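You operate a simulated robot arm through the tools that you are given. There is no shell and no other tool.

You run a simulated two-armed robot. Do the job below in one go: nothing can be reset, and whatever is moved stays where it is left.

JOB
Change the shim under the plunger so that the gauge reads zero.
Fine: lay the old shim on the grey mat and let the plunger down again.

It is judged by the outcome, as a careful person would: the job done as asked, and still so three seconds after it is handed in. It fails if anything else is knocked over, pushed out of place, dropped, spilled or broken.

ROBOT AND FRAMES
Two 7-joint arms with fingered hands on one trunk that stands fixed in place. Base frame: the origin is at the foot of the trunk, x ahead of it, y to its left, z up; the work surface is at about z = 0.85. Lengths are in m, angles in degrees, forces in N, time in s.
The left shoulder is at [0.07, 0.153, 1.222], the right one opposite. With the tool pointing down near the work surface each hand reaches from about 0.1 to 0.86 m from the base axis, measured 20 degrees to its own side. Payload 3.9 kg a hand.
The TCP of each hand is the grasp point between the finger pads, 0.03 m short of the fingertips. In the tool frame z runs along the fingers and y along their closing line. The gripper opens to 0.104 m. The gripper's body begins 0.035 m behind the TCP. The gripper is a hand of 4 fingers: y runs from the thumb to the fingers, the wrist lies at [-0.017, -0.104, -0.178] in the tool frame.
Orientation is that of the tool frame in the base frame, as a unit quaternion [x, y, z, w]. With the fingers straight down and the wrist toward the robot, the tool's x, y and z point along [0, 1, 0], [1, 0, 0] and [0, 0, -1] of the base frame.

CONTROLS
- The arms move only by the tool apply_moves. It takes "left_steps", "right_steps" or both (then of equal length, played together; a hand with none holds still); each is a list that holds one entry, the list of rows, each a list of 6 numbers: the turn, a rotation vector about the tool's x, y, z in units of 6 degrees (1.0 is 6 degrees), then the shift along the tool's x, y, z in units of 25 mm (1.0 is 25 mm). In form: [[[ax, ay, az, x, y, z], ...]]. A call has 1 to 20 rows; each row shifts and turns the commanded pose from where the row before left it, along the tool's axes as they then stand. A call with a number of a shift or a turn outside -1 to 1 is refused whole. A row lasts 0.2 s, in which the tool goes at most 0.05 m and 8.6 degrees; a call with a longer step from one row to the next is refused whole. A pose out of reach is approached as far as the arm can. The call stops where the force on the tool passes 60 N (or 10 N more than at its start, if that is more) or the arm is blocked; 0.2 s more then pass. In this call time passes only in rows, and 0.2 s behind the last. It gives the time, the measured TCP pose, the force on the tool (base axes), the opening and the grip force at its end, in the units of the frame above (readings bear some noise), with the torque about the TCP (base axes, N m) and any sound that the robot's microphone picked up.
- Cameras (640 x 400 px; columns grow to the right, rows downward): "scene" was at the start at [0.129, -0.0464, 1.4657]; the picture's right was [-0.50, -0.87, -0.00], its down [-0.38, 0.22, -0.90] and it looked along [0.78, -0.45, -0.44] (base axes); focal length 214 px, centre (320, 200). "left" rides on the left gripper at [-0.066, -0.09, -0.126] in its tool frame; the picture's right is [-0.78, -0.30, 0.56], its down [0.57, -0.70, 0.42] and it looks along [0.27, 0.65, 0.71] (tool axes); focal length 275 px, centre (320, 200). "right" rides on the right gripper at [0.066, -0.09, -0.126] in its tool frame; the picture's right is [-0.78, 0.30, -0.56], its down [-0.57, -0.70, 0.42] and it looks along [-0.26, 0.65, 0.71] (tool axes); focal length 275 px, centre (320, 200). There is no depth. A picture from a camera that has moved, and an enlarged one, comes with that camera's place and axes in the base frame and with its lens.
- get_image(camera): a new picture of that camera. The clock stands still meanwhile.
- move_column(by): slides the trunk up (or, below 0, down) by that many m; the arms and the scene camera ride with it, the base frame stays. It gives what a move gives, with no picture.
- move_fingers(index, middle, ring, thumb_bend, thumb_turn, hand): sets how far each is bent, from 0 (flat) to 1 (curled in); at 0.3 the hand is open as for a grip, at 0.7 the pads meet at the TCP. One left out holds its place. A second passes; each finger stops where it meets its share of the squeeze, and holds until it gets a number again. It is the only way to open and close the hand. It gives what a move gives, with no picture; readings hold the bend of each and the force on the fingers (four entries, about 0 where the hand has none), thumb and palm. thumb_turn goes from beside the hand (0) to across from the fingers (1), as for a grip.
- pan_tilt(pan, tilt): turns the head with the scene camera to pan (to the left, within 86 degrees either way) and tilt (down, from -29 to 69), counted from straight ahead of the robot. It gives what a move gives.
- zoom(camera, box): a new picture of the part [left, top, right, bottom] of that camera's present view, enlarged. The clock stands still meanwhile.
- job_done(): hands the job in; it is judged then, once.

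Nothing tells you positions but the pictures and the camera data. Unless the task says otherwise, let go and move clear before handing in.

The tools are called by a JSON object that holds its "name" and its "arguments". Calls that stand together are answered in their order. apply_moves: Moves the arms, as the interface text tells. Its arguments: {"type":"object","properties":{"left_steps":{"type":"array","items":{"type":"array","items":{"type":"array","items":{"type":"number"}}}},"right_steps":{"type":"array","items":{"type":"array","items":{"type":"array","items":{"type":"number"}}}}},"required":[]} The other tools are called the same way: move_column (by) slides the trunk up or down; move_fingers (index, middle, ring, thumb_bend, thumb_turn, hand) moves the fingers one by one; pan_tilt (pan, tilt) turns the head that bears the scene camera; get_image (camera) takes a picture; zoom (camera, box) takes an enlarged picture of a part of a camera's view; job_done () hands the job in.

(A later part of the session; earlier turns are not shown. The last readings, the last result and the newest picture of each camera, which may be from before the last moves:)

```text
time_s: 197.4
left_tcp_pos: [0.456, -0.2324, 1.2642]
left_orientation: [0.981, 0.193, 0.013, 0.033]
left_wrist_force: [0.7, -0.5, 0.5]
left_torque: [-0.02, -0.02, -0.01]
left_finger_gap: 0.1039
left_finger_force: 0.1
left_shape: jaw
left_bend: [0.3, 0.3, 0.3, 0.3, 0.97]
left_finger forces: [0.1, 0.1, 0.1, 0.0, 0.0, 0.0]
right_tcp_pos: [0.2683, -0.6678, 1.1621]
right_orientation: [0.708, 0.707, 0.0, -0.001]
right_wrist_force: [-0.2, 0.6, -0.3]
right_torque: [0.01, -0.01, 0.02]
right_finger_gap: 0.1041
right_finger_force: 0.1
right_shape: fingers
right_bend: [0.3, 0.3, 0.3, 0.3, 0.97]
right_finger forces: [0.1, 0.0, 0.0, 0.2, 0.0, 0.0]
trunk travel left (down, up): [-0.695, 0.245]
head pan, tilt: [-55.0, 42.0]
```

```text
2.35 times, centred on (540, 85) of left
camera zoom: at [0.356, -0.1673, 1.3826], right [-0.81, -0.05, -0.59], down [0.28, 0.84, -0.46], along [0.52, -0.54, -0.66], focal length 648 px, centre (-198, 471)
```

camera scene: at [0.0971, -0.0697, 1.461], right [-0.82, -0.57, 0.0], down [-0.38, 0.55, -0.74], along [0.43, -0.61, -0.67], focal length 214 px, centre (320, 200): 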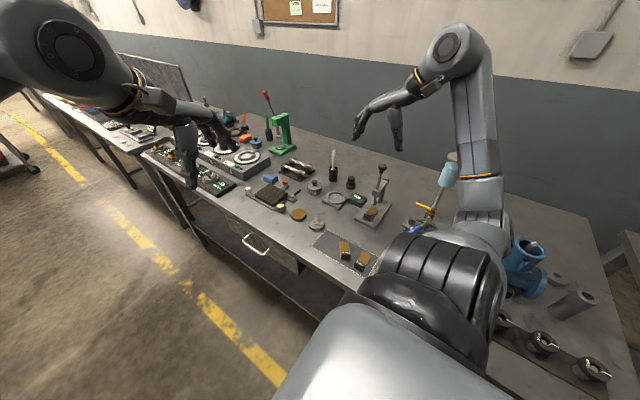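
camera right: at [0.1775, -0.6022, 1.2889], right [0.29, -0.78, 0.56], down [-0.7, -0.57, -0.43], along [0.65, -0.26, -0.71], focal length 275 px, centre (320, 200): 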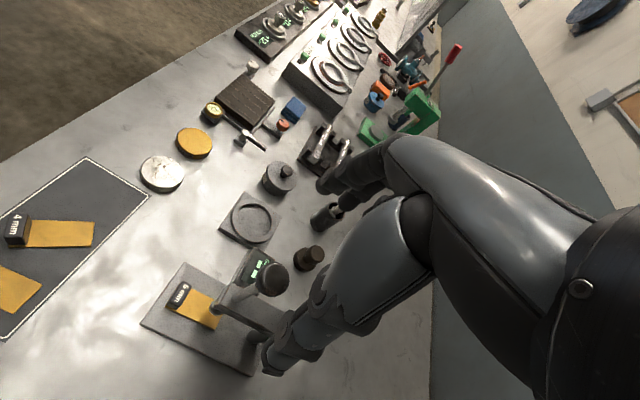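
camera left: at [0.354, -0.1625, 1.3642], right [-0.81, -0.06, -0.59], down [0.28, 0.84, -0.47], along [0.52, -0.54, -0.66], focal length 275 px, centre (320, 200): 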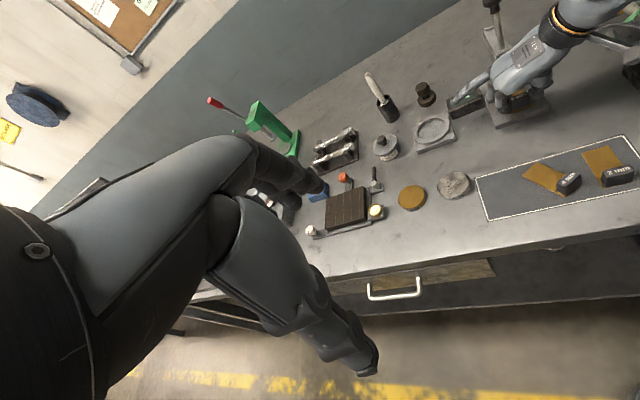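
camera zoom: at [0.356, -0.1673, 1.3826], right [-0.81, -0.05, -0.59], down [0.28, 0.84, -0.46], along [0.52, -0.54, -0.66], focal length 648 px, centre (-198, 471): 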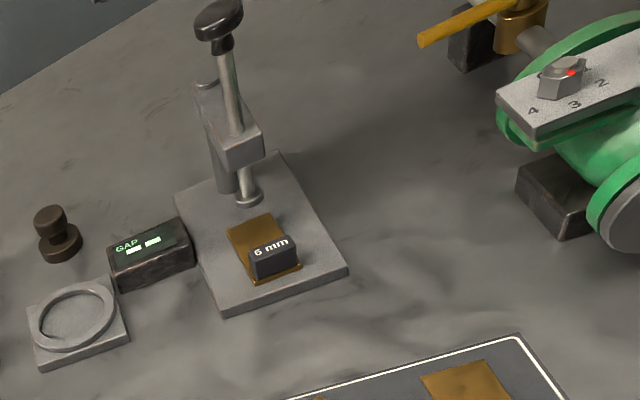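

{"name": "apply_moves", "arguments": {"right_steps": [[[0, 0, 0, 0, 0.02, 0.65], [0, 0, 0, 0, 0, 0.65], [0, 0, 0, 0, 0, 0.65], [0, 0, 0, 0, 0, 0.65]]]}}

{"name": "move_fingers", "arguments": {"hand": "right", "index": 0.52, "middle": 0.52, "ring": 0.52, "thumb_bend": 0.52}}

{"name": "zoom", "arguments": {"camera": "scene", "box": [350, 130, 420, 200]}}

{"name": "zoom", "arguments": {"camera": "left", "box": [440, 0, 640, 130]}}

```text
time_s: 198.4
left_tcp_pos: [0.4557, -0.2325, 1.2659]
left_orientation: [0.981, 0.193, 0.013, 0.034]
left_wrist_force: [-0.2, -1.1, 0.4]
left_torque: [0.01, 0.0, 0.01]
left_finger_gap: 0.1039
left_finger_force: 0.1
left_shape: jaw
left_bend: [0.3, 0.3, 0.3, 0.3, 0.97]
left_finger forces: [0.0, 0.0, 0.0, 0.0, 0.0, 0.0]
right_tcp_pos: [0.2678, -0.6678, 1.0975]
right_orientation: [0.708, 0.707, 0.0, -0.001]
right_wrist_force: [-0.8, 0.2, -0.9]
right_torque: [0.05, 0.0, 0.04]
right_finger_gap: 0.1041
right_finger_force: 0.2
right_shape: fingers
right_bend: [0.3, 0.3, 0.3, 0.3, 0.97]
right_finger forces: [0.0, 0.1, 0.0, 0.1, 0.0, 0.0]
trunk travel left (down, up): [-0.695, 0.245]
head pan, tilt: [-55.0, 42.0]
```

```text
time_s: 199.4
left_tcp_pos: [0.4562, -0.2318, 1.2658]
left_orientation: [0.981, 0.193, 0.013, 0.033]
left_wrist_force: [0.2, -0.6, 0.2]
left_torque: [-0.03, 0.0, -0.03]
left_finger_gap: 0.104
left_finger_force: 0.1
left_shape: jaw
left_bend: [0.3, 0.3, 0.3, 0.3, 0.97]
left_finger forces: [0.0, 0.1, 0.1, 0.0, 0.0, 0.0]
right_tcp_pos: [0.2693, -0.6671, 1.0974]
right_orientation: [0.708, 0.706, 0.001, -0.001]
right_wrist_force: [0.1, 0.8, 0.6]
right_torque: [0.01, 0.02, 0.01]
right_finger_gap: 0.049
right_finger_force: 0.1
right_shape: fingers
right_bend: [0.52, 0.52, 0.52, 0.52, 0.97]
right_finger forces: [0.0, 0.1, 0.0, 0.1, 0.0, 0.1]
trunk travel left (down, up): [-0.695, 0.245]
head pan, tilt: [-55.0, 42.0]
```

```text
5.71 times, centred on (385, 165) of scene
camera zoom: at [0.0972, -0.0697, 1.4611], right [-0.82, -0.57, 0.0], down [-0.38, 0.55, -0.74], along [0.43, -0.61, -0.67], focal length 1226 px, centre (-51, 400)
```

zoom: 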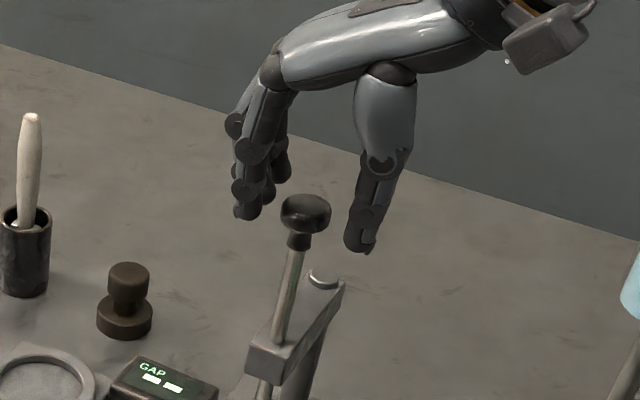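

```text
3.08 times, centred on (540, 65) of left
camera zoom: at [0.3562, -0.1671, 1.3826], right [-0.81, -0.05, -0.59], down [0.28, 0.84, -0.46], along [0.52, -0.54, -0.66], focal length 847 px, centre (-357, 615)
```

zoom: 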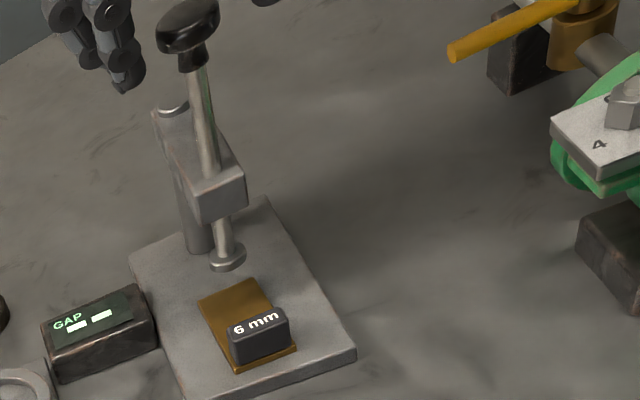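

{"name": "move_fingers", "arguments": {"hand": "right", "index": 0.7, "middle": 0.7, "ring": 0.62, "thumb_bend": 0.7}}

{"name": "zoom", "arguments": {"camera": "scene", "box": [350, 130, 420, 200]}}

```text
time_s: 200.4
left_tcp_pos: [0.4581, -0.2316, 1.2647]
left_orientation: [0.98, 0.193, 0.012, 0.033]
left_wrist_force: [-0.1, -0.3, -1.0]
left_torque: [-0.02, -0.01, 0.02]
left_finger_gap: 0.1038
left_finger_force: 0.0
left_shape: jaw
left_bend: [0.3, 0.3, 0.3, 0.3, 0.97]
left_finger forces: [0.0, 0.0, 0.0, 0.0, 0.0, 0.0]
right_tcp_pos: [0.2699, -0.6674, 1.0981]
right_orientation: [0.708, 0.706, 0.001, -0.001]
right_wrist_force: [7.3, -1.2, 1.7]
right_torque: [-0.07, -0.2, 0.04]
right_finger_gap: 0.0182
right_finger_force: 8.4
right_shape: fingers
right_bend: [0.64, 0.64, 0.62, 0.65, 0.97]
right_finger forces: [5.1, 7.8, 0.0, 0.1, 4.1, 0.1]
trunk travel left (down, up): [-0.695, 0.245]
head pan, tilt: [-55.0, 42.0]
```

```text
5.71 times, centred on (385, 165) of scene
camera zoom: at [0.0992, -0.0698, 1.4609], right [-0.82, -0.57, 0.0], down [-0.39, 0.55, -0.74], along [0.43, -0.61, -0.67], focal length 1226 px, centre (-51, 400)
```

zoom: 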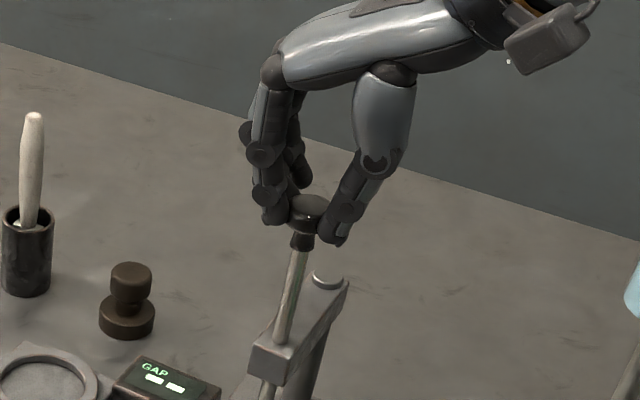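

The grip on the head is lopsided (7 N sideways). I'll shift the hand slightly toward +x to balance it before pulling down.

{"name": "apply_moves", "arguments": {"right_steps": [[[0, 0, 0, 0, 0.06, 0]]]}}

```text
time_s: 200.8
left_tcp_pos: [0.4562, -0.2332, 1.2652]
left_orientation: [0.981, 0.193, 0.012, 0.033]
left_wrist_force: [0.2, 0.6, 0.8]
left_torque: [0.02, -0.03, 0.02]
left_finger_gap: 0.1036
left_finger_force: 0.1
left_shape: jaw
left_bend: [0.3, 0.3, 0.3, 0.3, 0.97]
left_finger forces: [0.0, 0.0, 0.0, 0.0, 0.0, 0.0]
right_tcp_pos: [0.27, -0.6678, 1.0988]
right_orientation: [0.708, 0.706, 0.002, -0.001]
right_wrist_force: [3.4, -0.7, 2.3]
right_torque: [-0.02, -0.14, 0.02]
right_finger_gap: 0.0178
right_finger_force: 7.8
right_shape: fingers
right_bend: [0.64, 0.64, 0.62, 0.65, 0.97]
right_finger forces: [4.1, 6.3, 0.1, 0.0, 5.6, 0.0]
trunk travel left (down, up): [-0.695, 0.245]
head pan, tilt: [-55.0, 42.0]
```

{"name": "apply_moves", "arguments": {"right_steps": [[[0, 0, 0, 0, 0.05, 0]]]}}

{"name": "zoom", "arguments": {"camera": "left", "box": [440, 0, 640, 130]}}

```text
time_s: 201.2
left_tcp_pos: [0.4566, -0.2316, 1.2648]
left_orientation: [0.98, 0.193, 0.013, 0.033]
left_wrist_force: [0.2, -0.3, 0.2]
left_torque: [-0.03, -0.01, -0.04]
left_finger_gap: 0.1038
left_finger_force: 0.0
left_shape: jaw
left_bend: [0.3, 0.3, 0.3, 0.3, 0.97]
left_finger forces: [0.0, 0.1, 0.0, 0.0, 0.1, 0.1]
right_tcp_pos: [0.2712, -0.6668, 1.0961]
right_orientation: [0.708, 0.706, 0.0, -0.001]
right_wrist_force: [1.8, 0.1, 0.9]
right_torque: [0.0, -0.04, 0.03]
right_finger_gap: 0.0185
right_finger_force: 7.6
right_shape: fingers
right_bend: [0.65, 0.65, 0.62, 0.65, 0.97]
right_finger forces: [3.7, 5.6, 0.1, 0.0, 6.4, 0.0]
trunk travel left (down, up): [-0.695, 0.245]
head pan, tilt: [-55.0, 42.0]
```

```text
3.08 times, centred on (540, 65) of left
camera zoom: at [0.3563, -0.1672, 1.3825], right [-0.81, -0.05, -0.59], down [0.28, 0.84, -0.46], along [0.52, -0.54, -0.66], focal length 847 px, centre (-357, 615)
```

zoom: 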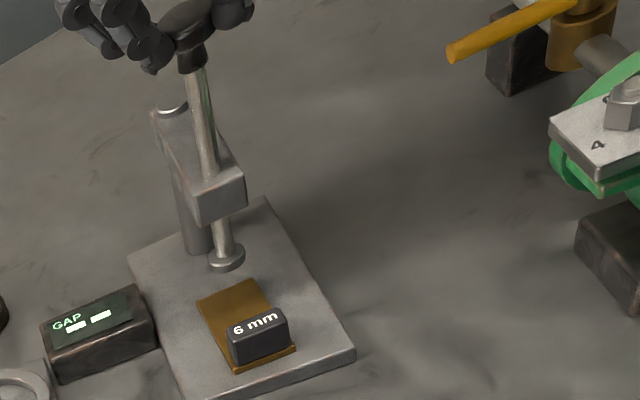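

Balanced now. Pull the plunger down slowly.

{"name": "apply_moves", "arguments": {"right_steps": [[[0, 0, 0, 0, 0, 0.12], [0, 0, 0, 0, 0, 0.12], [0, 0, 0, 0, 0, 0.12]]]}}

{"name": "zoom", "arguments": {"camera": "left", "box": [440, 0, 640, 130]}}

```text
time_s: 202.0
left_tcp_pos: [0.4556, -0.2336, 1.2645]
left_orientation: [0.981, 0.193, 0.012, 0.034]
left_wrist_force: [-0.3, -0.2, 1.1]
left_torque: [-0.04, 0.0, -0.04]
left_finger_gap: 0.104
left_finger_force: 0.1
left_shape: jaw
left_bend: [0.3, 0.3, 0.3, 0.3, 0.97]
left_finger forces: [0.0, 0.0, 0.0, 0.1, 0.0, 0.0]
right_tcp_pos: [0.2716, -0.6674, 1.0882]
right_orientation: [0.708, 0.707, 0.0, 0.0]
right_wrist_force: [0.7, -0.6, -2.8]
right_torque: [-0.02, -0.05, 0.06]
right_finger_gap: 0.0181
right_finger_force: 7.3
right_shape: fingers
right_bend: [0.65, 0.65, 0.62, 0.65, 0.97]
right_finger forces: [3.2, 4.8, 0.0, 0.0, 5.9, 0.1]
trunk travel left (down, up): [-0.695, 0.245]
head pan, tilt: [-55.0, 42.0]
```

```text
3.08 times, centred on (540, 65) of left
camera zoom: at [0.3567, -0.1675, 1.3823], right [-0.81, -0.05, -0.59], down [0.28, 0.84, -0.46], along [0.52, -0.54, -0.66], focal length 847 px, centre (-357, 615)
```

zoom: 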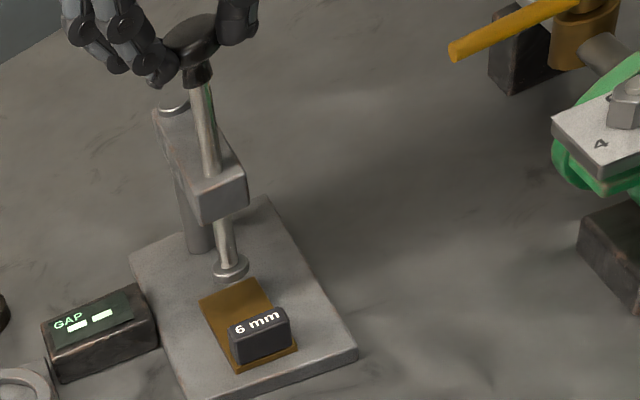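

The plunger comes down with the hand, its weight carried. Continue, then slowly to contact.

{"name": "apply_moves", "arguments": {"right_steps": [[[0, 0, 0, 0, 0, 0.14], [0, 0, 0, 0, 0, 0.14], [0, 0, 0, 0, 0, 0.14], [0, 0, 0, 0, 0, 0.14], [0, 0, 0, 0, 0, 0.14], [0, 0, 0, 0, 0, 0.14], [0, 0, 0, 0, 0, 0.14], [0, 0, 0, 0, 0, 0.14]]]}}

{"name": "zoom", "arguments": {"camera": "left", "box": [440, 0, 640, 130]}}

```text
time_s: 203.8
left_tcp_pos: [0.4554, -0.2325, 1.2643]
left_orientation: [0.981, 0.192, 0.013, 0.032]
left_wrist_force: [0.0, 0.1, 0.3]
left_torque: [0.02, 0.03, -0.04]
left_finger_gap: 0.1037
left_finger_force: 0.0
left_shape: jaw
left_bend: [0.3, 0.3, 0.3, 0.3, 0.97]
left_finger forces: [0.0, 0.1, 0.0, 0.1, 0.0, 0.0]
right_tcp_pos: [0.2712, -0.6672, 1.0605]
right_orientation: [0.708, 0.706, 0.001, 0.0]
right_wrist_force: [1.6, -0.1, -2.7]
right_torque: [-0.01, -0.03, 0.02]
right_finger_gap: 0.018
right_finger_force: 7.2
right_shape: fingers
right_bend: [0.65, 0.65, 0.62, 0.64, 0.97]
right_finger forces: [3.0, 4.6, 0.1, 0.0, 5.9, 0.0]
trunk travel left (down, up): [-0.695, 0.245]
head pan, tilt: [-55.0, 42.0]
```

```text
3.08 times, centred on (540, 65) of left
camera zoom: at [0.3567, -0.1674, 1.3824], right [-0.81, -0.05, -0.59], down [0.28, 0.84, -0.46], along [0.52, -0.54, -0.66], focal length 847 px, centre (-357, 615)
```

zoom: 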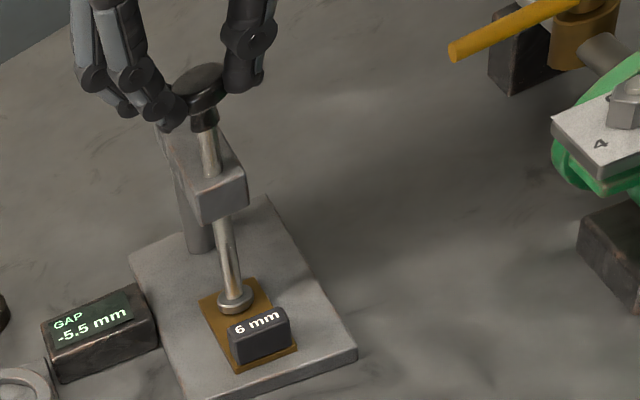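

The gauge now shows −5.5 mm while the plunger is still about 1.5 mm above the 6 mm shim, so the reading is 2 mm minus the height: the 2 mm shim is the one needed, not the 6 mm. I'll raise the plunger back to its top detent and swap again.

{"name": "apply_moves", "arguments": {"right_steps": [[[0, 0, 0, 0, 0, -0.16], [0, 0, 0, 0, 0, -0.16], [0, 0, 0, 0, 0, -0.16], [0, 0, 0, 0, 0, -0.16], [0, 0, 0, 0, 0, -0.16], [0, 0, 0, 0, 0, -0.16], [0, 0, 0, 0, 0, -0.16], [0, 0, 0, 0, 0, -0.16], [0, 0, 0, 0, 0, -0.12], [0, 0, 0, 0, 0, -0.08]]]}}

{"name": "zoom", "arguments": {"camera": "left", "box": [440, 0, 640, 130]}}

```text
time_s: 206.0
left_tcp_pos: [0.4558, -0.2316, 1.2655]
left_orientation: [0.981, 0.192, 0.013, 0.033]
left_wrist_force: [0.4, -1.3, 0.5]
left_torque: [-0.01, 0.01, -0.03]
left_finger_gap: 0.1038
left_finger_force: 0.0
left_shape: jaw
left_bend: [0.3, 0.3, 0.3, 0.3, 0.97]
left_finger forces: [0.0, 0.1, 0.1, 0.0, 0.1, 0.0]
right_tcp_pos: [0.2715, -0.6677, 1.0985]
right_orientation: [0.708, 0.706, 0.0, 0.001]
right_wrist_force: [2.3, 0.0, 0.0]
right_torque: [-0.01, -0.06, 0.03]
right_finger_gap: 0.0179
right_finger_force: 7.6
right_shape: fingers
right_bend: [0.65, 0.65, 0.62, 0.64, 0.97]
right_finger forces: [3.7, 5.4, 0.0, 0.0, 6.4, 0.1]
trunk travel left (down, up): [-0.695, 0.245]
head pan, tilt: [-55.0, 42.0]
```

```text
3.08 times, centred on (540, 65) of left
camera zoom: at [0.3566, -0.1672, 1.3824], right [-0.81, -0.05, -0.59], down [0.28, 0.84, -0.46], along [0.52, -0.54, -0.66], focal length 847 px, centre (-357, 615)
```

zoom: 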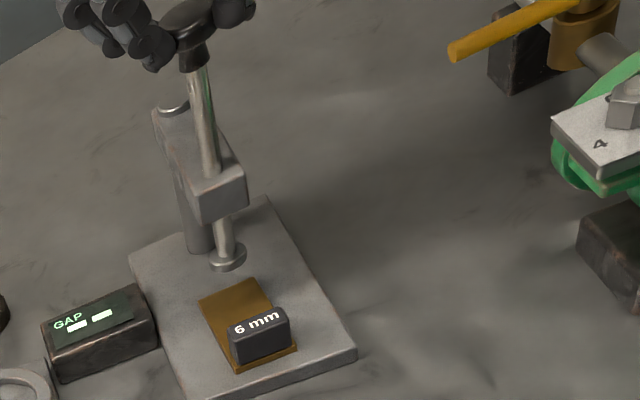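

{"name": "apply_moves", "arguments": {"right_steps": [[[0, 0, 0, 0, 0, -0.06]]]}}

{"name": "apply_moves", "arguments": {"right_steps": [[[0, 0, 0, 0, 0, 0.06]]]}}

{"name": "move_fingers", "arguments": {"hand": "right", "index": 0.63, "middle": 0.63, "ring": 0.62, "thumb_bend": 0.63}}

{"name": "zoom", "arguments": {"camera": "left", "box": [440, 0, 640, 130]}}

```text
time_s: 206.4
left_tcp_pos: [0.4566, -0.2321, 1.2647]
left_orientation: [0.981, 0.192, 0.013, 0.033]
left_wrist_force: [-1.2, -0.6, -0.2]
left_torque: [0.03, 0.02, 0.0]
left_finger_gap: 0.1039
left_finger_force: 0.0
left_shape: jaw
left_bend: [0.3, 0.3, 0.3, 0.3, 0.97]
left_finger forces: [0.0, 0.1, 0.0, 0.0, 0.0, 0.0]
right_tcp_pos: [0.2718, -0.6672, 1.0991]
right_orientation: [0.708, 0.707, 0.001, -0.001]
right_wrist_force: [2.4, -0.2, -2.1]
right_torque: [-0.03, -0.01, 0.04]
right_finger_gap: 0.0178
right_finger_force: 6.9
right_shape: fingers
right_bend: [0.65, 0.65, 0.62, 0.64, 0.97]
right_finger forces: [3.3, 5.0, 0.0, 0.0, 5.8, 0.0]
trunk travel left (down, up): [-0.695, 0.245]
head pan, tilt: [-55.0, 42.0]
```

```text
time_s: 206.8
left_tcp_pos: [0.4564, -0.2325, 1.2646]
left_orientation: [0.981, 0.192, 0.013, 0.033]
left_wrist_force: [0.9, 0.5, 0.0]
left_torque: [-0.01, -0.04, -0.02]
left_finger_gap: 0.1037
left_finger_force: 0.1
left_shape: jaw
left_bend: [0.3, 0.3, 0.3, 0.3, 0.97]
left_finger forces: [0.0, 0.0, 0.0, 0.1, 0.1, 0.0]
right_tcp_pos: [0.2717, -0.6675, 1.0983]
right_orientation: [0.708, 0.706, 0.001, 0.001]
right_wrist_force: [2.2, -1.5, 1.2]
right_torque: [-0.03, -0.02, 0.0]
right_finger_gap: 0.0175
right_finger_force: 7.7
right_shape: fingers
right_bend: [0.65, 0.65, 0.62, 0.64, 0.97]
right_finger forces: [3.3, 5.6, 0.1, 0.1, 6.1, 0.0]
trunk travel left (down, up): [-0.695, 0.245]
head pan, tilt: [-55.0, 42.0]
```

```text
time_s: 207.8
left_tcp_pos: [0.455, -0.2326, 1.2657]
left_orientation: [0.981, 0.193, 0.014, 0.033]
left_wrist_force: [-1.0, -0.4, -0.5]
left_torque: [-0.01, -0.01, 0.0]
left_finger_gap: 0.1038
left_finger_force: 0.1
left_shape: jaw
left_bend: [0.3, 0.3, 0.3, 0.3, 0.97]
left_finger forces: [0.0, 0.1, 0.0, 0.0, 0.0, 0.0]
right_tcp_pos: [0.2712, -0.666, 1.0973]
right_orientation: [0.708, 0.707, 0.0, 0.0]
right_wrist_force: [-0.6, -0.5, 1.7]
right_torque: [-0.03, 0.02, 0.0]
right_finger_gap: 0.0211
right_finger_force: 1.1
right_shape: fingers
right_bend: [0.63, 0.62, 0.62, 0.62, 0.97]
right_finger forces: [0.1, 0.8, 0.0, 0.0, 1.3, 0.1]
trunk travel left (down, up): [-0.695, 0.245]
head pan, tilt: [-55.0, 42.0]
```

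```text
3.08 times, centred on (540, 65) of left
camera zoom: at [0.356, -0.167, 1.3826], right [-0.81, -0.05, -0.59], down [0.28, 0.84, -0.46], along [0.52, -0.54, -0.66], focal length 847 px, centre (-357, 615)
```

zoom: 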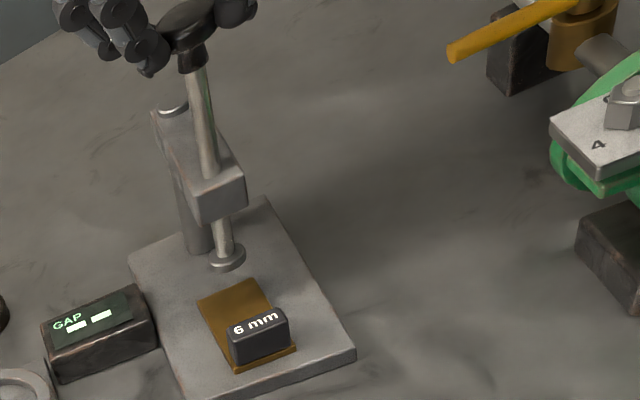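

The plunger stays up on its own again. Open fully, rise, then fetch the 6 mm shim back out along the route that keeps the elbow out.

{"name": "move_fingers", "arguments": {"hand": "right", "index": 0.3, "middle": 0.3, "ring": 0.3, "thumb_bend": 0.3}}

{"name": "apply_moves", "arguments": {"right_steps": [[[0, 0, 0, 0, 0, -0.5], [0, 0, 0, 0, 0, -0.8], [0, 0, 0, 0, 0, -0.9], [0, 0, 0, 0, 0, -0.9], [0, 0, 0, 0, 0, -0.9], [0, 0, 0, 0.8, 0, 0], [0, 0, 0, 0.8, 0, 0], [0, 0, 0, 0.8, 0, 0], [0, 0, 0, 0.6, 0, 0], [0, -1, 0, 0, 0, 0.3], [0, -1, 0, 0, 0, 0.3], [0, -1, 0, 0, 0, 0.3], [0, -0.333, 0, 0, 0, 0.3]]]}}

{"name": "move_fingers", "arguments": {"hand": "right", "index": 0.45, "middle": 0.45, "ring": 0.0, "thumb_bend": 0.45}}

{"name": "get_image", "arguments": {"camera": "scene"}}

{"name": "zoom", "arguments": {"camera": "left", "box": [440, 0, 640, 170]}}

```text
time_s: 208.8
left_tcp_pos: [0.4554, -0.2328, 1.2656]
left_orientation: [0.981, 0.192, 0.014, 0.033]
left_wrist_force: [0.1, -0.5, 0.0]
left_torque: [0.03, 0.02, -0.01]
left_finger_gap: 0.1036
left_finger_force: 0.0
left_shape: jaw
left_bend: [0.3, 0.3, 0.3, 0.3, 0.97]
left_finger forces: [0.0, 0.0, 0.1, 0.1, 0.2, 0.0]
right_tcp_pos: [0.2715, -0.6662, 1.0981]
right_orientation: [0.707, 0.707, 0.0, -0.001]
right_wrist_force: [0.1, -0.2, 0.2]
right_torque: [0.01, 0.02, -0.03]
right_finger_gap: 0.1043
right_finger_force: 0.0
right_shape: fingers
right_bend: [0.3, 0.3, 0.3, 0.3, 0.97]
right_finger forces: [0.1, 0.0, 0.0, 0.1, 0.1, 0.0]
trunk travel left (down, up): [-0.695, 0.245]
head pan, tilt: [-55.0, 42.0]
```

```text
time_s: 211.6
left_tcp_pos: [0.4555, -0.2323, 1.2649]
left_orientation: [0.981, 0.193, 0.014, 0.033]
left_wrist_force: [-1.0, 0.9, -0.6]
left_torque: [-0.01, 0.0, 0.03]
left_finger_gap: 0.1038
left_finger_force: 0.0
left_shape: jaw
left_bend: [0.3, 0.3, 0.3, 0.3, 0.97]
left_finger forces: [0.0, 0.1, 0.1, 0.0, 0.0, 0.1]
right_tcp_pos: [0.2718, -0.5974, 1.1696]
right_orientation: [0.697, 0.696, -0.121, 0.122]
right_wrist_force: [0.1, 0.2, -0.3]
right_torque: [0.01, 0.01, 0.0]
right_finger_gap: 0.1041
right_finger_force: 0.1
right_shape: fingers
right_bend: [0.3, 0.3, 0.3, 0.3, 0.97]
right_finger forces: [0.1, 0.0, 0.0, 0.1, 0.0, 0.0]
trunk travel left (down, up): [-0.695, 0.245]
head pan, tilt: [-55.0, 42.0]
```

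```text
time_s: 212.6
left_tcp_pos: [0.4563, -0.2318, 1.2659]
left_orientation: [0.981, 0.192, 0.014, 0.033]
left_wrist_force: [0.4, -0.6, -1.0]
left_torque: [0.01, 0.02, 0.03]
left_finger_gap: 0.1037
left_finger_force: 0.1
left_shape: jaw
left_bend: [0.3, 0.3, 0.3, 0.3, 0.97]
left_finger forces: [0.1, 0.0, 0.0, 0.0, 0.0, 0.0]
right_tcp_pos: [0.2723, -0.5967, 1.1695]
right_orientation: [0.697, 0.696, -0.122, 0.122]
right_wrist_force: [0.0, -0.4, -0.9]
right_torque: [0.01, 0.02, -0.02]
right_finger_gap: 0.0674
right_finger_force: 0.1
right_shape: fingers
right_bend: [0.45, 0.45, 0.0, 0.45, 0.97]
right_finger forces: [0.1, 0.1, 0.1, 0.1, 0.0, 0.0]
trunk travel left (down, up): [-0.695, 0.245]
head pan, tilt: [-55.0, 42.0]
```

```text
taken
camera scene: at [0.0972, -0.0696, 1.4611], right [-0.82, -0.57, 0.0], down [-0.38, 0.55, -0.74], along [0.43, -0.61, -0.67], focal length 214 px, centre (320, 200)
```

scene: 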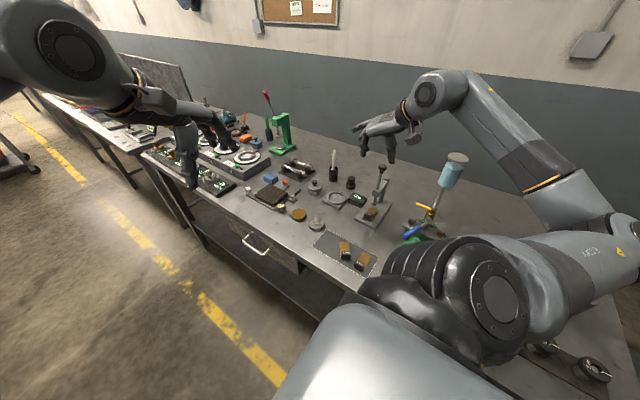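

```text
2.35 times, centred on (540, 85) of left
camera zoom: at [0.3562, -0.1671, 1.3826], right [-0.81, -0.05, -0.59], down [0.28, 0.84, -0.46], along [0.52, -0.54, -0.66], focal length 648 px, centre (-198, 471)
```

zoom: 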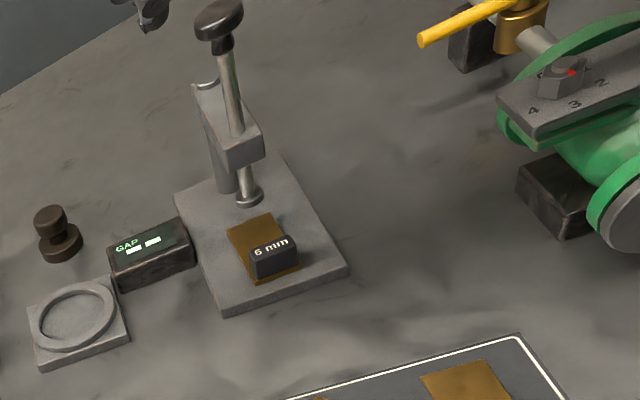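

Excellent posture. Descend to the 6 mm handle.

{"name": "apply_moves", "arguments": {"right_steps": [[[0, 0, 0, 0.298, -0.01, 0.883], [0, 0, 0, 0.298, -0.01, 0.883], [0, 0, 0, 0.298, -0.01, 0.883], [0, 0, 0, 0.298, -0.01, 0.883], [0, 0, 0, 0.298, -0.01, 0.883], [0, 0, 0, 0.298, -0.01, 0.883], [0, 0, 0, 0.298, -0.01, 0.883], [0, 0, 0, 0.298, -0.01, 0.883], [0, 0, 0, 0.298, 0, 0.883]]]}}

{"name": "zoom", "arguments": {"camera": "right", "box": [130, 150, 480, 390]}}

{"name": "get_image", "arguments": {"camera": "scene"}}

```text
time_s: 214.6
left_tcp_pos: [0.4553, -0.2315, 1.2657]
left_orientation: [0.981, 0.192, 0.014, 0.032]
left_wrist_force: [-0.6, -0.1, -0.4]
left_torque: [-0.02, -0.01, -0.02]
left_finger_gap: 0.1036
left_finger_force: 0.0
left_shape: jaw
left_bend: [0.3, 0.3, 0.3, 0.3, 0.97]
left_finger forces: [0.1, 0.0, 0.0, 0.0, 0.0, 0.0]
right_tcp_pos: [0.2708, -0.6028, 0.9584]
right_orientation: [0.697, 0.696, -0.122, 0.122]
right_wrist_force: [-0.3, 0.0, -0.2]
right_torque: [0.0, 0.01, -0.04]
right_finger_gap: 0.0669
right_finger_force: 0.1
right_shape: fingers
right_bend: [0.45, 0.45, 0.0, 0.45, 0.97]
right_finger forces: [0.0, 0.0, 0.0, 0.0, 0.0, 0.0]
trunk travel left (down, up): [-0.695, 0.245]
head pan, tilt: [-55.0, 42.0]
```

```text
1.67 times, centred on (305, 270) of right
camera zoom: at [0.1798, -0.4979, 1.0546], right [0.29, -0.54, 0.79], down [-0.7, -0.68, -0.2], along [0.65, -0.49, -0.58], focal length 459 px, centre (345, 83)
```

zoom: 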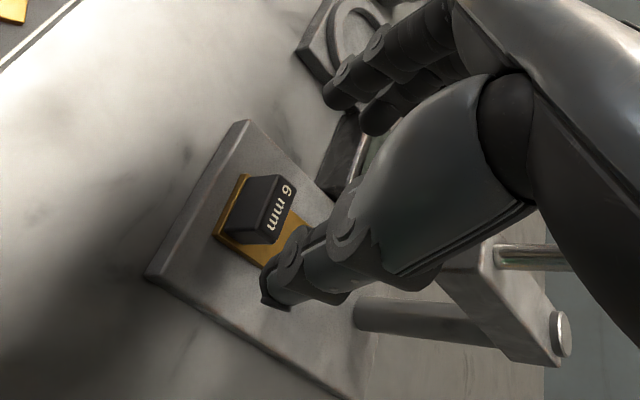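

```text
taken
camera scene: at [0.0974, -0.0699, 1.4611], right [-0.82, -0.57, 0.0], down [-0.38, 0.55, -0.74], along [0.43, -0.61, -0.67], focal length 214 px, centre (320, 200)
```

scene: 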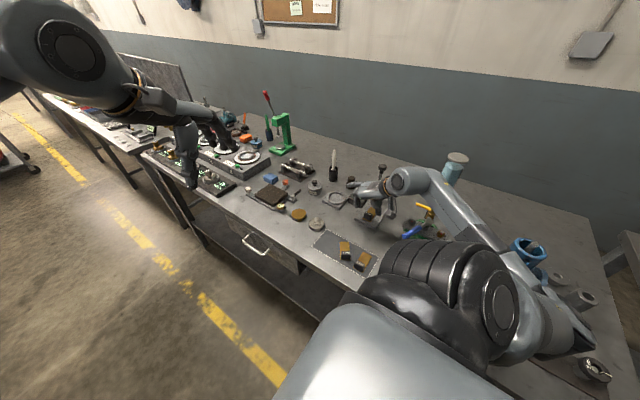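

{"name": "apply_moves", "arguments": {"right_steps": [[[0, 0, 0, 0.025, -0.015, 0.586], [0, 0, 0, 0.025, -0.015, 0.586], [0, 0, 0, 0.025, -0.015, 0.586], [0, 0, 0, 0.025, -0.015, 0.586]]]}}

{"name": "move_fingers", "arguments": {"hand": "right", "index": 0.7, "middle": 0.7, "thumb_bend": 0.7}}

{"name": "zoom", "arguments": {"camera": "right", "box": [130, 150, 480, 390]}}

```text
time_s: 215.6
left_tcp_pos: [0.4563, -0.233, 1.2646]
left_orientation: [0.981, 0.193, 0.014, 0.033]
left_wrist_force: [-0.6, 0.1, 0.1]
left_torque: [0.0, 0.02, -0.02]
left_finger_gap: 0.1037
left_finger_force: 0.0
left_shape: jaw
left_bend: [0.3, 0.3, 0.3, 0.3, 0.97]
left_finger forces: [0.1, 0.2, 0.0, 0.1, 0.0, 0.0]
right_tcp_pos: [0.2693, -0.6197, 0.9013]
right_orientation: [0.697, 0.696, -0.123, 0.122]
right_wrist_force: [-0.3, -0.5, -0.6]
right_torque: [0.02, 0.0, 0.01]
right_finger_gap: 0.0674
right_finger_force: 0.1
right_shape: fingers
right_bend: [0.45, 0.45, 0.0, 0.45, 0.97]
right_finger forces: [0.0, 0.0, 0.0, 0.0, 0.1, 0.0]
trunk travel left (down, up): [-0.695, 0.245]
head pan, tilt: [-55.0, 42.0]
```

```text
time_s: 216.6
left_tcp_pos: [0.4553, -0.2323, 1.2653]
left_orientation: [0.981, 0.193, 0.013, 0.033]
left_wrist_force: [-0.3, 0.1, -0.4]
left_torque: [0.01, 0.01, 0.0]
left_finger_gap: 0.104
left_finger_force: 0.1
left_shape: jaw
left_bend: [0.3, 0.3, 0.3, 0.3, 0.97]
left_finger forces: [0.0, 0.1, 0.0, 0.0, 0.0, 0.0]
right_tcp_pos: [0.269, -0.6198, 0.9032]
right_orientation: [0.697, 0.696, -0.122, 0.122]
right_wrist_force: [-0.1, -0.3, 1.0]
right_torque: [0.04, 0.01, 0.04]
right_finger_gap: 0.0263
right_finger_force: 8.9
right_shape: fingers
right_bend: [0.61, 0.68, 0.0, 0.62, 0.97]
right_finger forces: [6.9, 2.6, 0.0, 0.0, 8.9, 0.0]
trunk travel left (down, up): [-0.695, 0.245]
head pan, tilt: [-55.0, 42.0]
```

```text
1.67 times, centred on (305, 270) of right
camera zoom: at [0.1779, -0.515, 0.9998], right [0.29, -0.54, 0.79], down [-0.7, -0.68, -0.2], along [0.65, -0.49, -0.58], focal length 459 px, centre (345, 83)
```

zoom: 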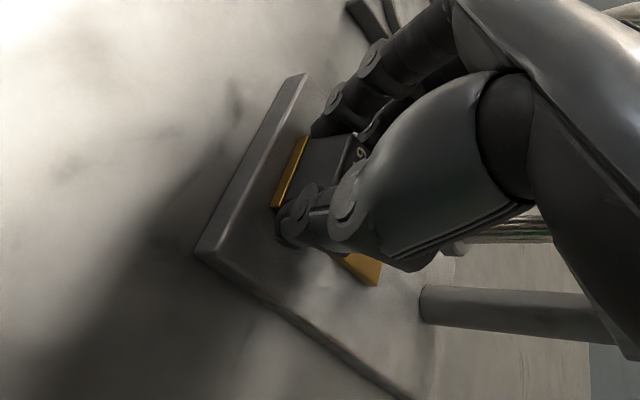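

{"name": "apply_moves", "arguments": {"right_steps": [[[0, 0, 0, -0.07, 0, -0.19], [0, 0, 0, -0.07, 0, -0.19], [0, 0, 0, 0.5, 0, -0.182], [0, 0, 0, 0.5, 0, -0.182], [0, 0, 0, 0.5, 0, -0.182], [0, 0, 0, 0.38, 0, -0.138], [0, 0, 0, 0.34, 0, -0.62], [0, 0, 0, 0.34, 0, -0.62], [0, 0, 0, 0.34, 0, -0.62]]]}}

{"name": "get_image", "arguments": {"camera": "right"}}

{"name": "get_image", "arguments": {"camera": "scene"}}

```text
time_s: 218.6
left_tcp_pos: [0.4551, -0.2319, 1.2655]
left_orientation: [0.981, 0.193, 0.013, 0.032]
left_wrist_force: [-0.2, 0.2, -0.1]
left_torque: [-0.01, -0.04, 0.02]
left_finger_gap: 0.1038
left_finger_force: 0.1
left_shape: jaw
left_bend: [0.3, 0.3, 0.3, 0.3, 0.97]
left_finger forces: [0.1, 0.1, 0.0, 0.0, 0.1, 0.0]
right_tcp_pos: [0.2692, -0.5288, 0.9486]
right_orientation: [0.697, 0.695, -0.122, 0.123]
right_wrist_force: [0.0, 0.3, -0.7]
right_torque: [0.0, -0.02, 0.03]
right_finger_gap: 0.0263
right_finger_force: 8.9
right_shape: fingers
right_bend: [0.61, 0.68, 0.0, 0.62, 0.97]
right_finger forces: [6.9, 2.6, 0.0, 0.1, 8.9, 0.1]
trunk travel left (down, up): [-0.695, 0.245]
head pan, tilt: [-55.0, 42.0]
```

```text
taken
camera right: at [0.1781, -0.4255, 1.045], right [0.3, -0.54, 0.79], down [-0.7, -0.68, -0.2], along [0.65, -0.49, -0.58], focal length 275 px, centre (320, 200)
```

right: 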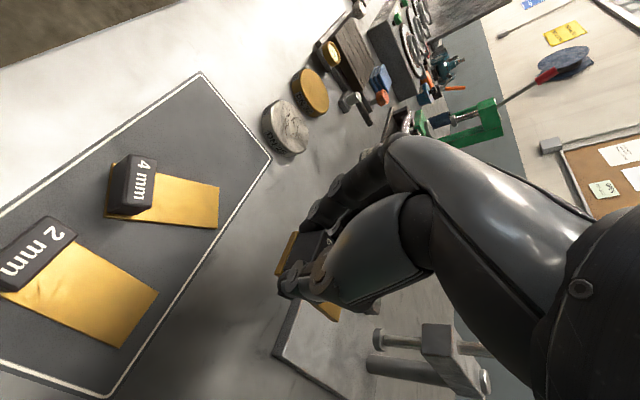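

```text
taken
camera scene: at [0.0973, -0.0692, 1.4611], right [-0.82, -0.57, 0.0], down [-0.38, 0.55, -0.74], along [0.43, -0.61, -0.67], focal length 214 px, centre (320, 200)
```

scene: 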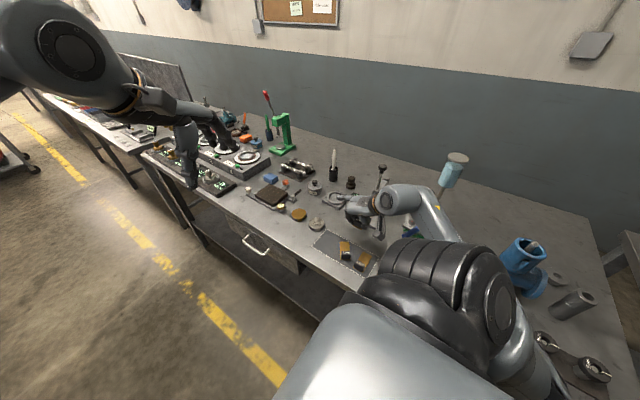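

Now return the 6 mm shim to its original place on the mat, in two stages.

{"name": "apply_moves", "arguments": {"right_steps": [[[0, 0, 0, 0.532, 0.377, -0.1935], [0, 0, 0, 0.532, 0.377, -0.1935], [0, 0, 0, 0.532, 0.377, -0.1935], [0, 0, 0, 0.532, 0.377, -0.1935]]]}}

{"name": "apply_moves", "arguments": {"right_steps": [[[0, 0, 0, 0.532, 0.377, -0.1935], [0, 0, 0, 0.532, 0.377, -0.1935]]]}}

{"name": "get_image", "arguments": {"camera": "right"}}

```text
time_s: 219.6
left_tcp_pos: [0.457, -0.2309, 1.2643]
left_orientation: [0.981, 0.193, 0.012, 0.032]
left_wrist_force: [0.1, 0.0, 0.0]
left_torque: [-0.03, -0.01, -0.01]
left_finger_gap: 0.1038
left_finger_force: 0.1
left_shape: jaw
left_bend: [0.3, 0.3, 0.3, 0.3, 0.97]
left_finger forces: [0.0, 0.1, 0.1, 0.0, 0.1, 0.0]
right_tcp_pos: [0.3061, -0.4714, 0.9483]
right_orientation: [0.697, 0.696, -0.122, 0.122]
right_wrist_force: [0.0, 0.7, -1.5]
right_torque: [0.03, 0.0, -0.04]
right_finger_gap: 0.0266
right_finger_force: 9.3
right_shape: fingers
right_bend: [0.61, 0.68, 0.0, 0.62, 0.97]
right_finger forces: [6.9, 2.6, 0.1, 0.0, 8.8, 0.1]
trunk travel left (down, up): [-0.695, 0.245]
head pan, tilt: [-55.0, 42.0]
```

```text
time_s: 220.2
left_tcp_pos: [0.4571, -0.2322, 1.2648]
left_orientation: [0.981, 0.193, 0.012, 0.033]
left_wrist_force: [0.2, -0.3, -0.2]
left_torque: [-0.02, -0.01, -0.01]
left_finger_gap: 0.1038
left_finger_force: 0.0
left_shape: jaw
left_bend: [0.3, 0.3, 0.3, 0.3, 0.97]
left_finger forces: [0.0, 0.1, 0.0, 0.0, 0.0, 0.0]
right_tcp_pos: [0.3263, -0.4447, 0.9487]
right_orientation: [0.697, 0.696, -0.123, 0.121]
right_wrist_force: [-0.1, -0.6, -1.6]
right_torque: [-0.01, 0.02, -0.02]
right_finger_gap: 0.0261
right_finger_force: 9.1
right_shape: fingers
right_bend: [0.61, 0.68, 0.0, 0.62, 0.97]
right_finger forces: [7.0, 2.6, 0.0, 0.1, 8.8, 0.0]
trunk travel left (down, up): [-0.695, 0.245]
head pan, tilt: [-55.0, 42.0]
```

```text
taken
camera right: at [0.2353, -0.3398, 1.045], right [0.3, -0.54, 0.79], down [-0.7, -0.68, -0.2], along [0.65, -0.49, -0.58], focal length 275 px, centre (320, 200)
```

right: 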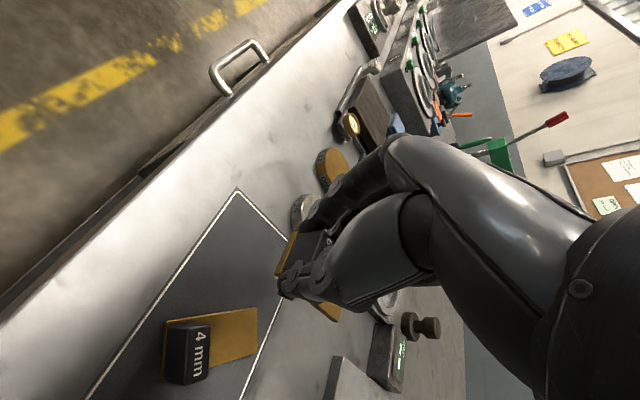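

{"name": "apply_moves", "arguments": {"right_steps": [[[0, 0, 0, 0.34, 0.174, -0.124], [0, 0, 0, 0.34, 0.174, -0.124], [0, 0, 0, 0.185, 0, 0.5075], [0, 0, 0, 0.185, 0, 0.5075], [0, 0, 0, 0.185, 0, 0.5075], [0, 0, 0, 0.185, 0, 0.5075]]]}}

{"name": "zoom", "arguments": {"camera": "right", "box": [190, 150, 400, 390]}}

```text
time_s: 221.6
left_tcp_pos: [0.4555, -0.2336, 1.2664]
left_orientation: [0.981, 0.193, 0.013, 0.033]
left_wrist_force: [0.1, 0.2, 0.6]
left_torque: [0.02, 0.02, -0.01]
left_finger_gap: 0.104
left_finger_force: 0.1
left_shape: jaw
left_bend: [0.3, 0.3, 0.3, 0.3, 0.97]
left_finger forces: [0.0, 0.0, 0.1, 0.0, 0.0, 0.0]
right_tcp_pos: [0.3336, -0.4256, 0.8945]
right_orientation: [0.697, 0.696, -0.122, 0.123]
right_wrist_force: [0.0, 0.2, -2.1]
right_torque: [0.04, 0.0, 0.0]
right_finger_gap: 0.0263
right_finger_force: 8.8
right_shape: fingers
right_bend: [0.61, 0.68, 0.0, 0.62, 0.97]
right_finger forces: [6.9, 2.7, 0.0, 0.1, 8.8, 0.1]
trunk travel left (down, up): [-0.695, 0.245]
head pan, tilt: [-55.0, 42.0]
```

```text
1.67 times, centred on (295, 270) of right
camera zoom: at [0.2435, -0.3223, 0.9908], right [0.29, -0.54, 0.79], down [-0.7, -0.68, -0.21], along [0.65, -0.49, -0.58], focal length 459 px, centre (362, 83)
```

zoom: 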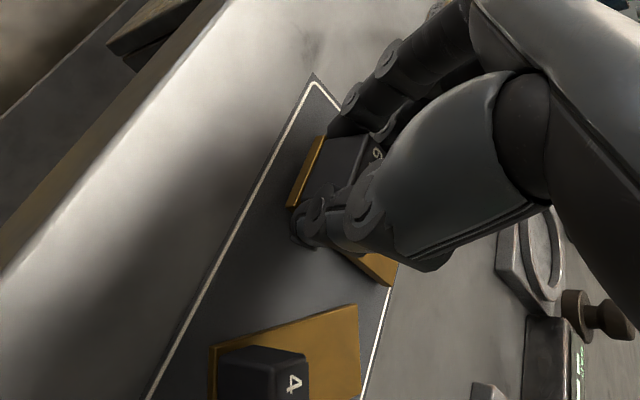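

{"name": "apply_moves", "arguments": {"right_steps": [[[0, 0, 0, 0.055, 0, 0.15]]]}}

{"name": "apply_moves", "arguments": {"right_steps": [[[0, 0, 0, 0.02, 0, 0.056]]]}}

{"name": "apply_moves", "arguments": {"right_steps": [[[0, 0, 0, 0.02, 0, 0.056]]]}}

```text
time_s: 222.0
left_tcp_pos: [0.4568, -0.2328, 1.2651]
left_orientation: [0.981, 0.193, 0.014, 0.032]
left_wrist_force: [0.0, 0.4, 1.1]
left_torque: [-0.01, 0.05, -0.01]
left_finger_gap: 0.1038
left_finger_force: 0.1
left_shape: jaw
left_bend: [0.3, 0.3, 0.3, 0.3, 0.97]
left_finger forces: [0.1, 0.0, 0.1, 0.0, 0.1, 0.1]
right_tcp_pos: [0.3333, -0.4265, 0.8898]
right_orientation: [0.697, 0.696, -0.123, 0.122]
right_wrist_force: [0.7, -0.3, -1.9]
right_torque: [0.04, -0.01, -0.01]
right_finger_gap: 0.0264
right_finger_force: 9.5
right_shape: fingers
right_bend: [0.61, 0.68, 0.0, 0.62, 0.97]
right_finger forces: [6.9, 2.5, 0.0, 0.0, 8.9, 0.1]
trunk travel left (down, up): [-0.695, 0.245]
head pan, tilt: [-55.0, 42.0]
```

```text
time_s: 222.4
left_tcp_pos: [0.4563, -0.2328, 1.2657]
left_orientation: [0.981, 0.193, 0.013, 0.033]
left_wrist_force: [0.2, 0.3, -0.3]
left_torque: [0.03, 0.01, 0.01]
left_finger_gap: 0.1037
left_finger_force: 0.1
left_shape: jaw
left_bend: [0.3, 0.3, 0.3, 0.3, 0.97]
left_finger forces: [0.1, 0.1, 0.1, 0.0, 0.0, 0.0]
right_tcp_pos: [0.3339, -0.426, 0.8882]
right_orientation: [0.697, 0.696, -0.122, 0.122]
right_wrist_force: [0.3, -0.5, 0.2]
right_torque: [0.01, 0.04, 0.03]
right_finger_gap: 0.0262
right_finger_force: 9.0
right_shape: fingers
right_bend: [0.61, 0.68, 0.0, 0.62, 0.97]
right_finger forces: [6.9, 2.8, 0.0, 0.0, 8.7, 0.0]
trunk travel left (down, up): [-0.695, 0.245]
head pan, tilt: [-55.0, 42.0]
```

```text
time_s: 222.8
left_tcp_pos: [0.4546, -0.2316, 1.2643]
left_orientation: [0.981, 0.193, 0.014, 0.033]
left_wrist_force: [-0.8, -0.5, 0.5]
left_torque: [0.0, -0.02, -0.01]
left_finger_gap: 0.1038
left_finger_force: 0.1
left_shape: jaw
left_bend: [0.3, 0.3, 0.3, 0.3, 0.97]
left_finger forces: [0.1, 0.0, 0.0, 0.0, 0.0, 0.1]
right_tcp_pos: [0.3321, -0.4258, 0.8871]
right_orientation: [0.697, 0.696, -0.123, 0.124]
right_wrist_force: [0.6, -0.5, 4.2]
right_torque: [0.01, 0.01, 0.02]
right_finger_gap: 0.0263
right_finger_force: 10.4
right_shape: fingers
right_bend: [0.61, 0.68, 0.0, 0.62, 0.97]
right_finger forces: [7.5, 3.1, 0.0, 0.0, 9.1, 0.0]
trunk travel left (down, up): [-0.695, 0.245]
head pan, tilt: [-55.0, 42.0]
```

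Contact on the mat. Release the 6 mm shim and rise.

{"name": "move_fingers", "arguments": {"hand": "right", "index": 0.5, "middle": 0.5, "thumb_bend": 0.5}}

{"name": "apply_moves", "arguments": {"right_steps": [[[0, 0, 0, -0.1, 0, -0.28], [0, 0, 0, -0.2, 0, -0.55], [0, 0, 0, -0.27, 0, -0.75], [0, 0, 0, -0.27, 0, -0.75]]]}}

{"name": "get_image", "arguments": {"camera": "right"}}

{"name": "zoom", "arguments": {"camera": "left", "box": [440, 60, 640, 230]}}

{"name": "get_image", "arguments": {"camera": "scene"}}

```text
time_s: 223.8
left_tcp_pos: [0.4565, -0.2336, 1.265]
left_orientation: [0.98, 0.193, 0.013, 0.034]
left_wrist_force: [-0.3, -0.5, 0.0]
left_torque: [-0.01, 0.0, 0.03]
left_finger_gap: 0.1037
left_finger_force: 0.1
left_shape: jaw
left_bend: [0.3, 0.3, 0.3, 0.3, 0.97]
left_finger forces: [0.0, 0.0, 0.0, 0.0, 0.1, 0.0]
right_tcp_pos: [0.3335, -0.428, 0.8878]
right_orientation: [0.697, 0.696, -0.122, 0.122]
right_wrist_force: [-0.2, 0.8, 0.3]
right_torque: [0.02, -0.02, -0.02]
right_finger_gap: 0.0534
right_finger_force: 0.0
right_shape: fingers
right_bend: [0.5, 0.5, 0.0, 0.5, 0.97]
right_finger forces: [0.0, 0.0, 0.0, 0.0, 0.0, 0.0]
trunk travel left (down, up): [-0.695, 0.245]
head pan, tilt: [-55.0, 42.0]
```

```text
time_s: 224.8
left_tcp_pos: [0.4547, -0.2329, 1.2646]
left_orientation: [0.981, 0.192, 0.014, 0.033]
left_wrist_force: [0.0, -1.4, -0.7]
left_torque: [-0.02, -0.04, -0.03]
left_finger_gap: 0.1037
left_finger_force: 0.0
left_shape: jaw
left_bend: [0.3, 0.3, 0.3, 0.3, 0.97]
left_finger forces: [0.1, 0.0, 0.1, 0.0, 0.0, 0.1]
right_tcp_pos: [0.3351, -0.4257, 0.9492]
right_orientation: [0.698, 0.695, -0.122, 0.121]
right_wrist_force: [0.0, -0.5, 0.6]
right_torque: [0.02, -0.02, 0.03]
right_finger_gap: 0.053
right_finger_force: 0.1
right_shape: fingers
right_bend: [0.5, 0.5, 0.0, 0.5, 0.97]
right_finger forces: [0.0, 0.0, 0.0, 0.0, 0.0, 0.0]
trunk travel left (down, up): [-0.695, 0.245]
head pan, tilt: [-55.0, 42.0]
```

```text
taken
camera right: at [0.2436, -0.3222, 1.0462], right [0.29, -0.54, 0.79], down [-0.7, -0.68, -0.21], along [0.65, -0.49, -0.58], focal length 275 px, centre (320, 200)
```

right: 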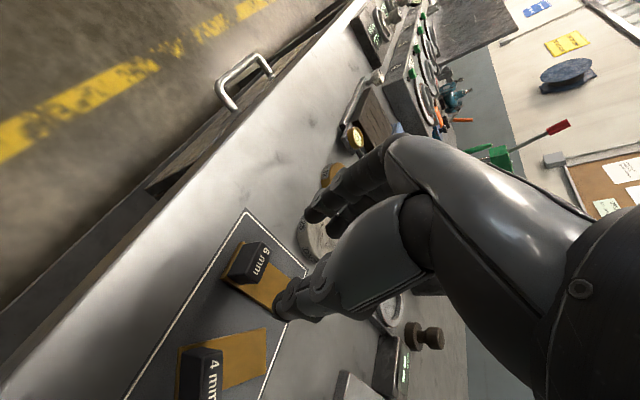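

```text
2.35 times, centred on (540, 145) of left
camera zoom: at [0.3563, -0.1671, 1.3825], right [-0.81, -0.05, -0.59], down [0.28, 0.84, -0.46], along [0.52, -0.54, -0.66], focal length 648 px, centre (-198, 329)
```

zoom: 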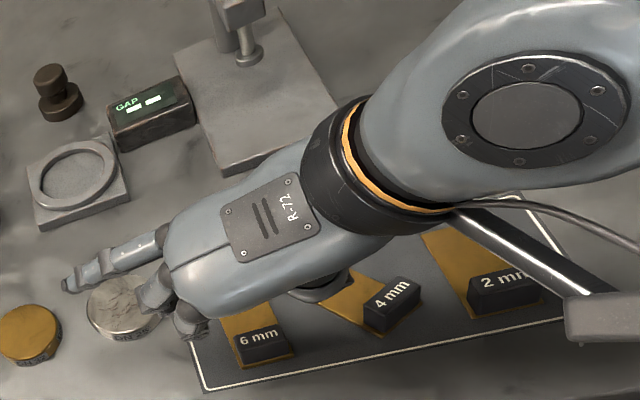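

```text
taken
camera scene: at [0.0973, -0.0697, 1.461], right [-0.82, -0.57, 0.0], down [-0.38, 0.55, -0.74], along [0.43, -0.61, -0.67], focal length 214 px, centre (320, 200)
```

scene: 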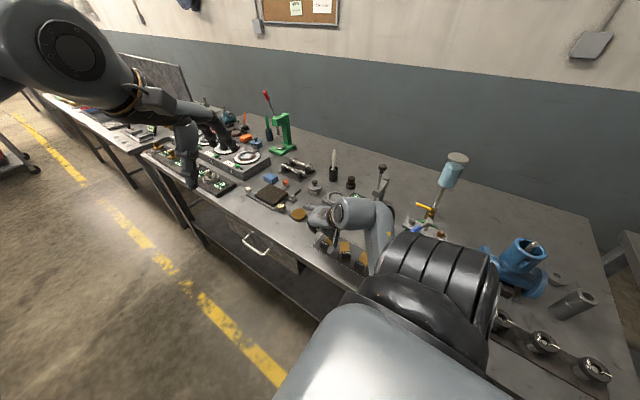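

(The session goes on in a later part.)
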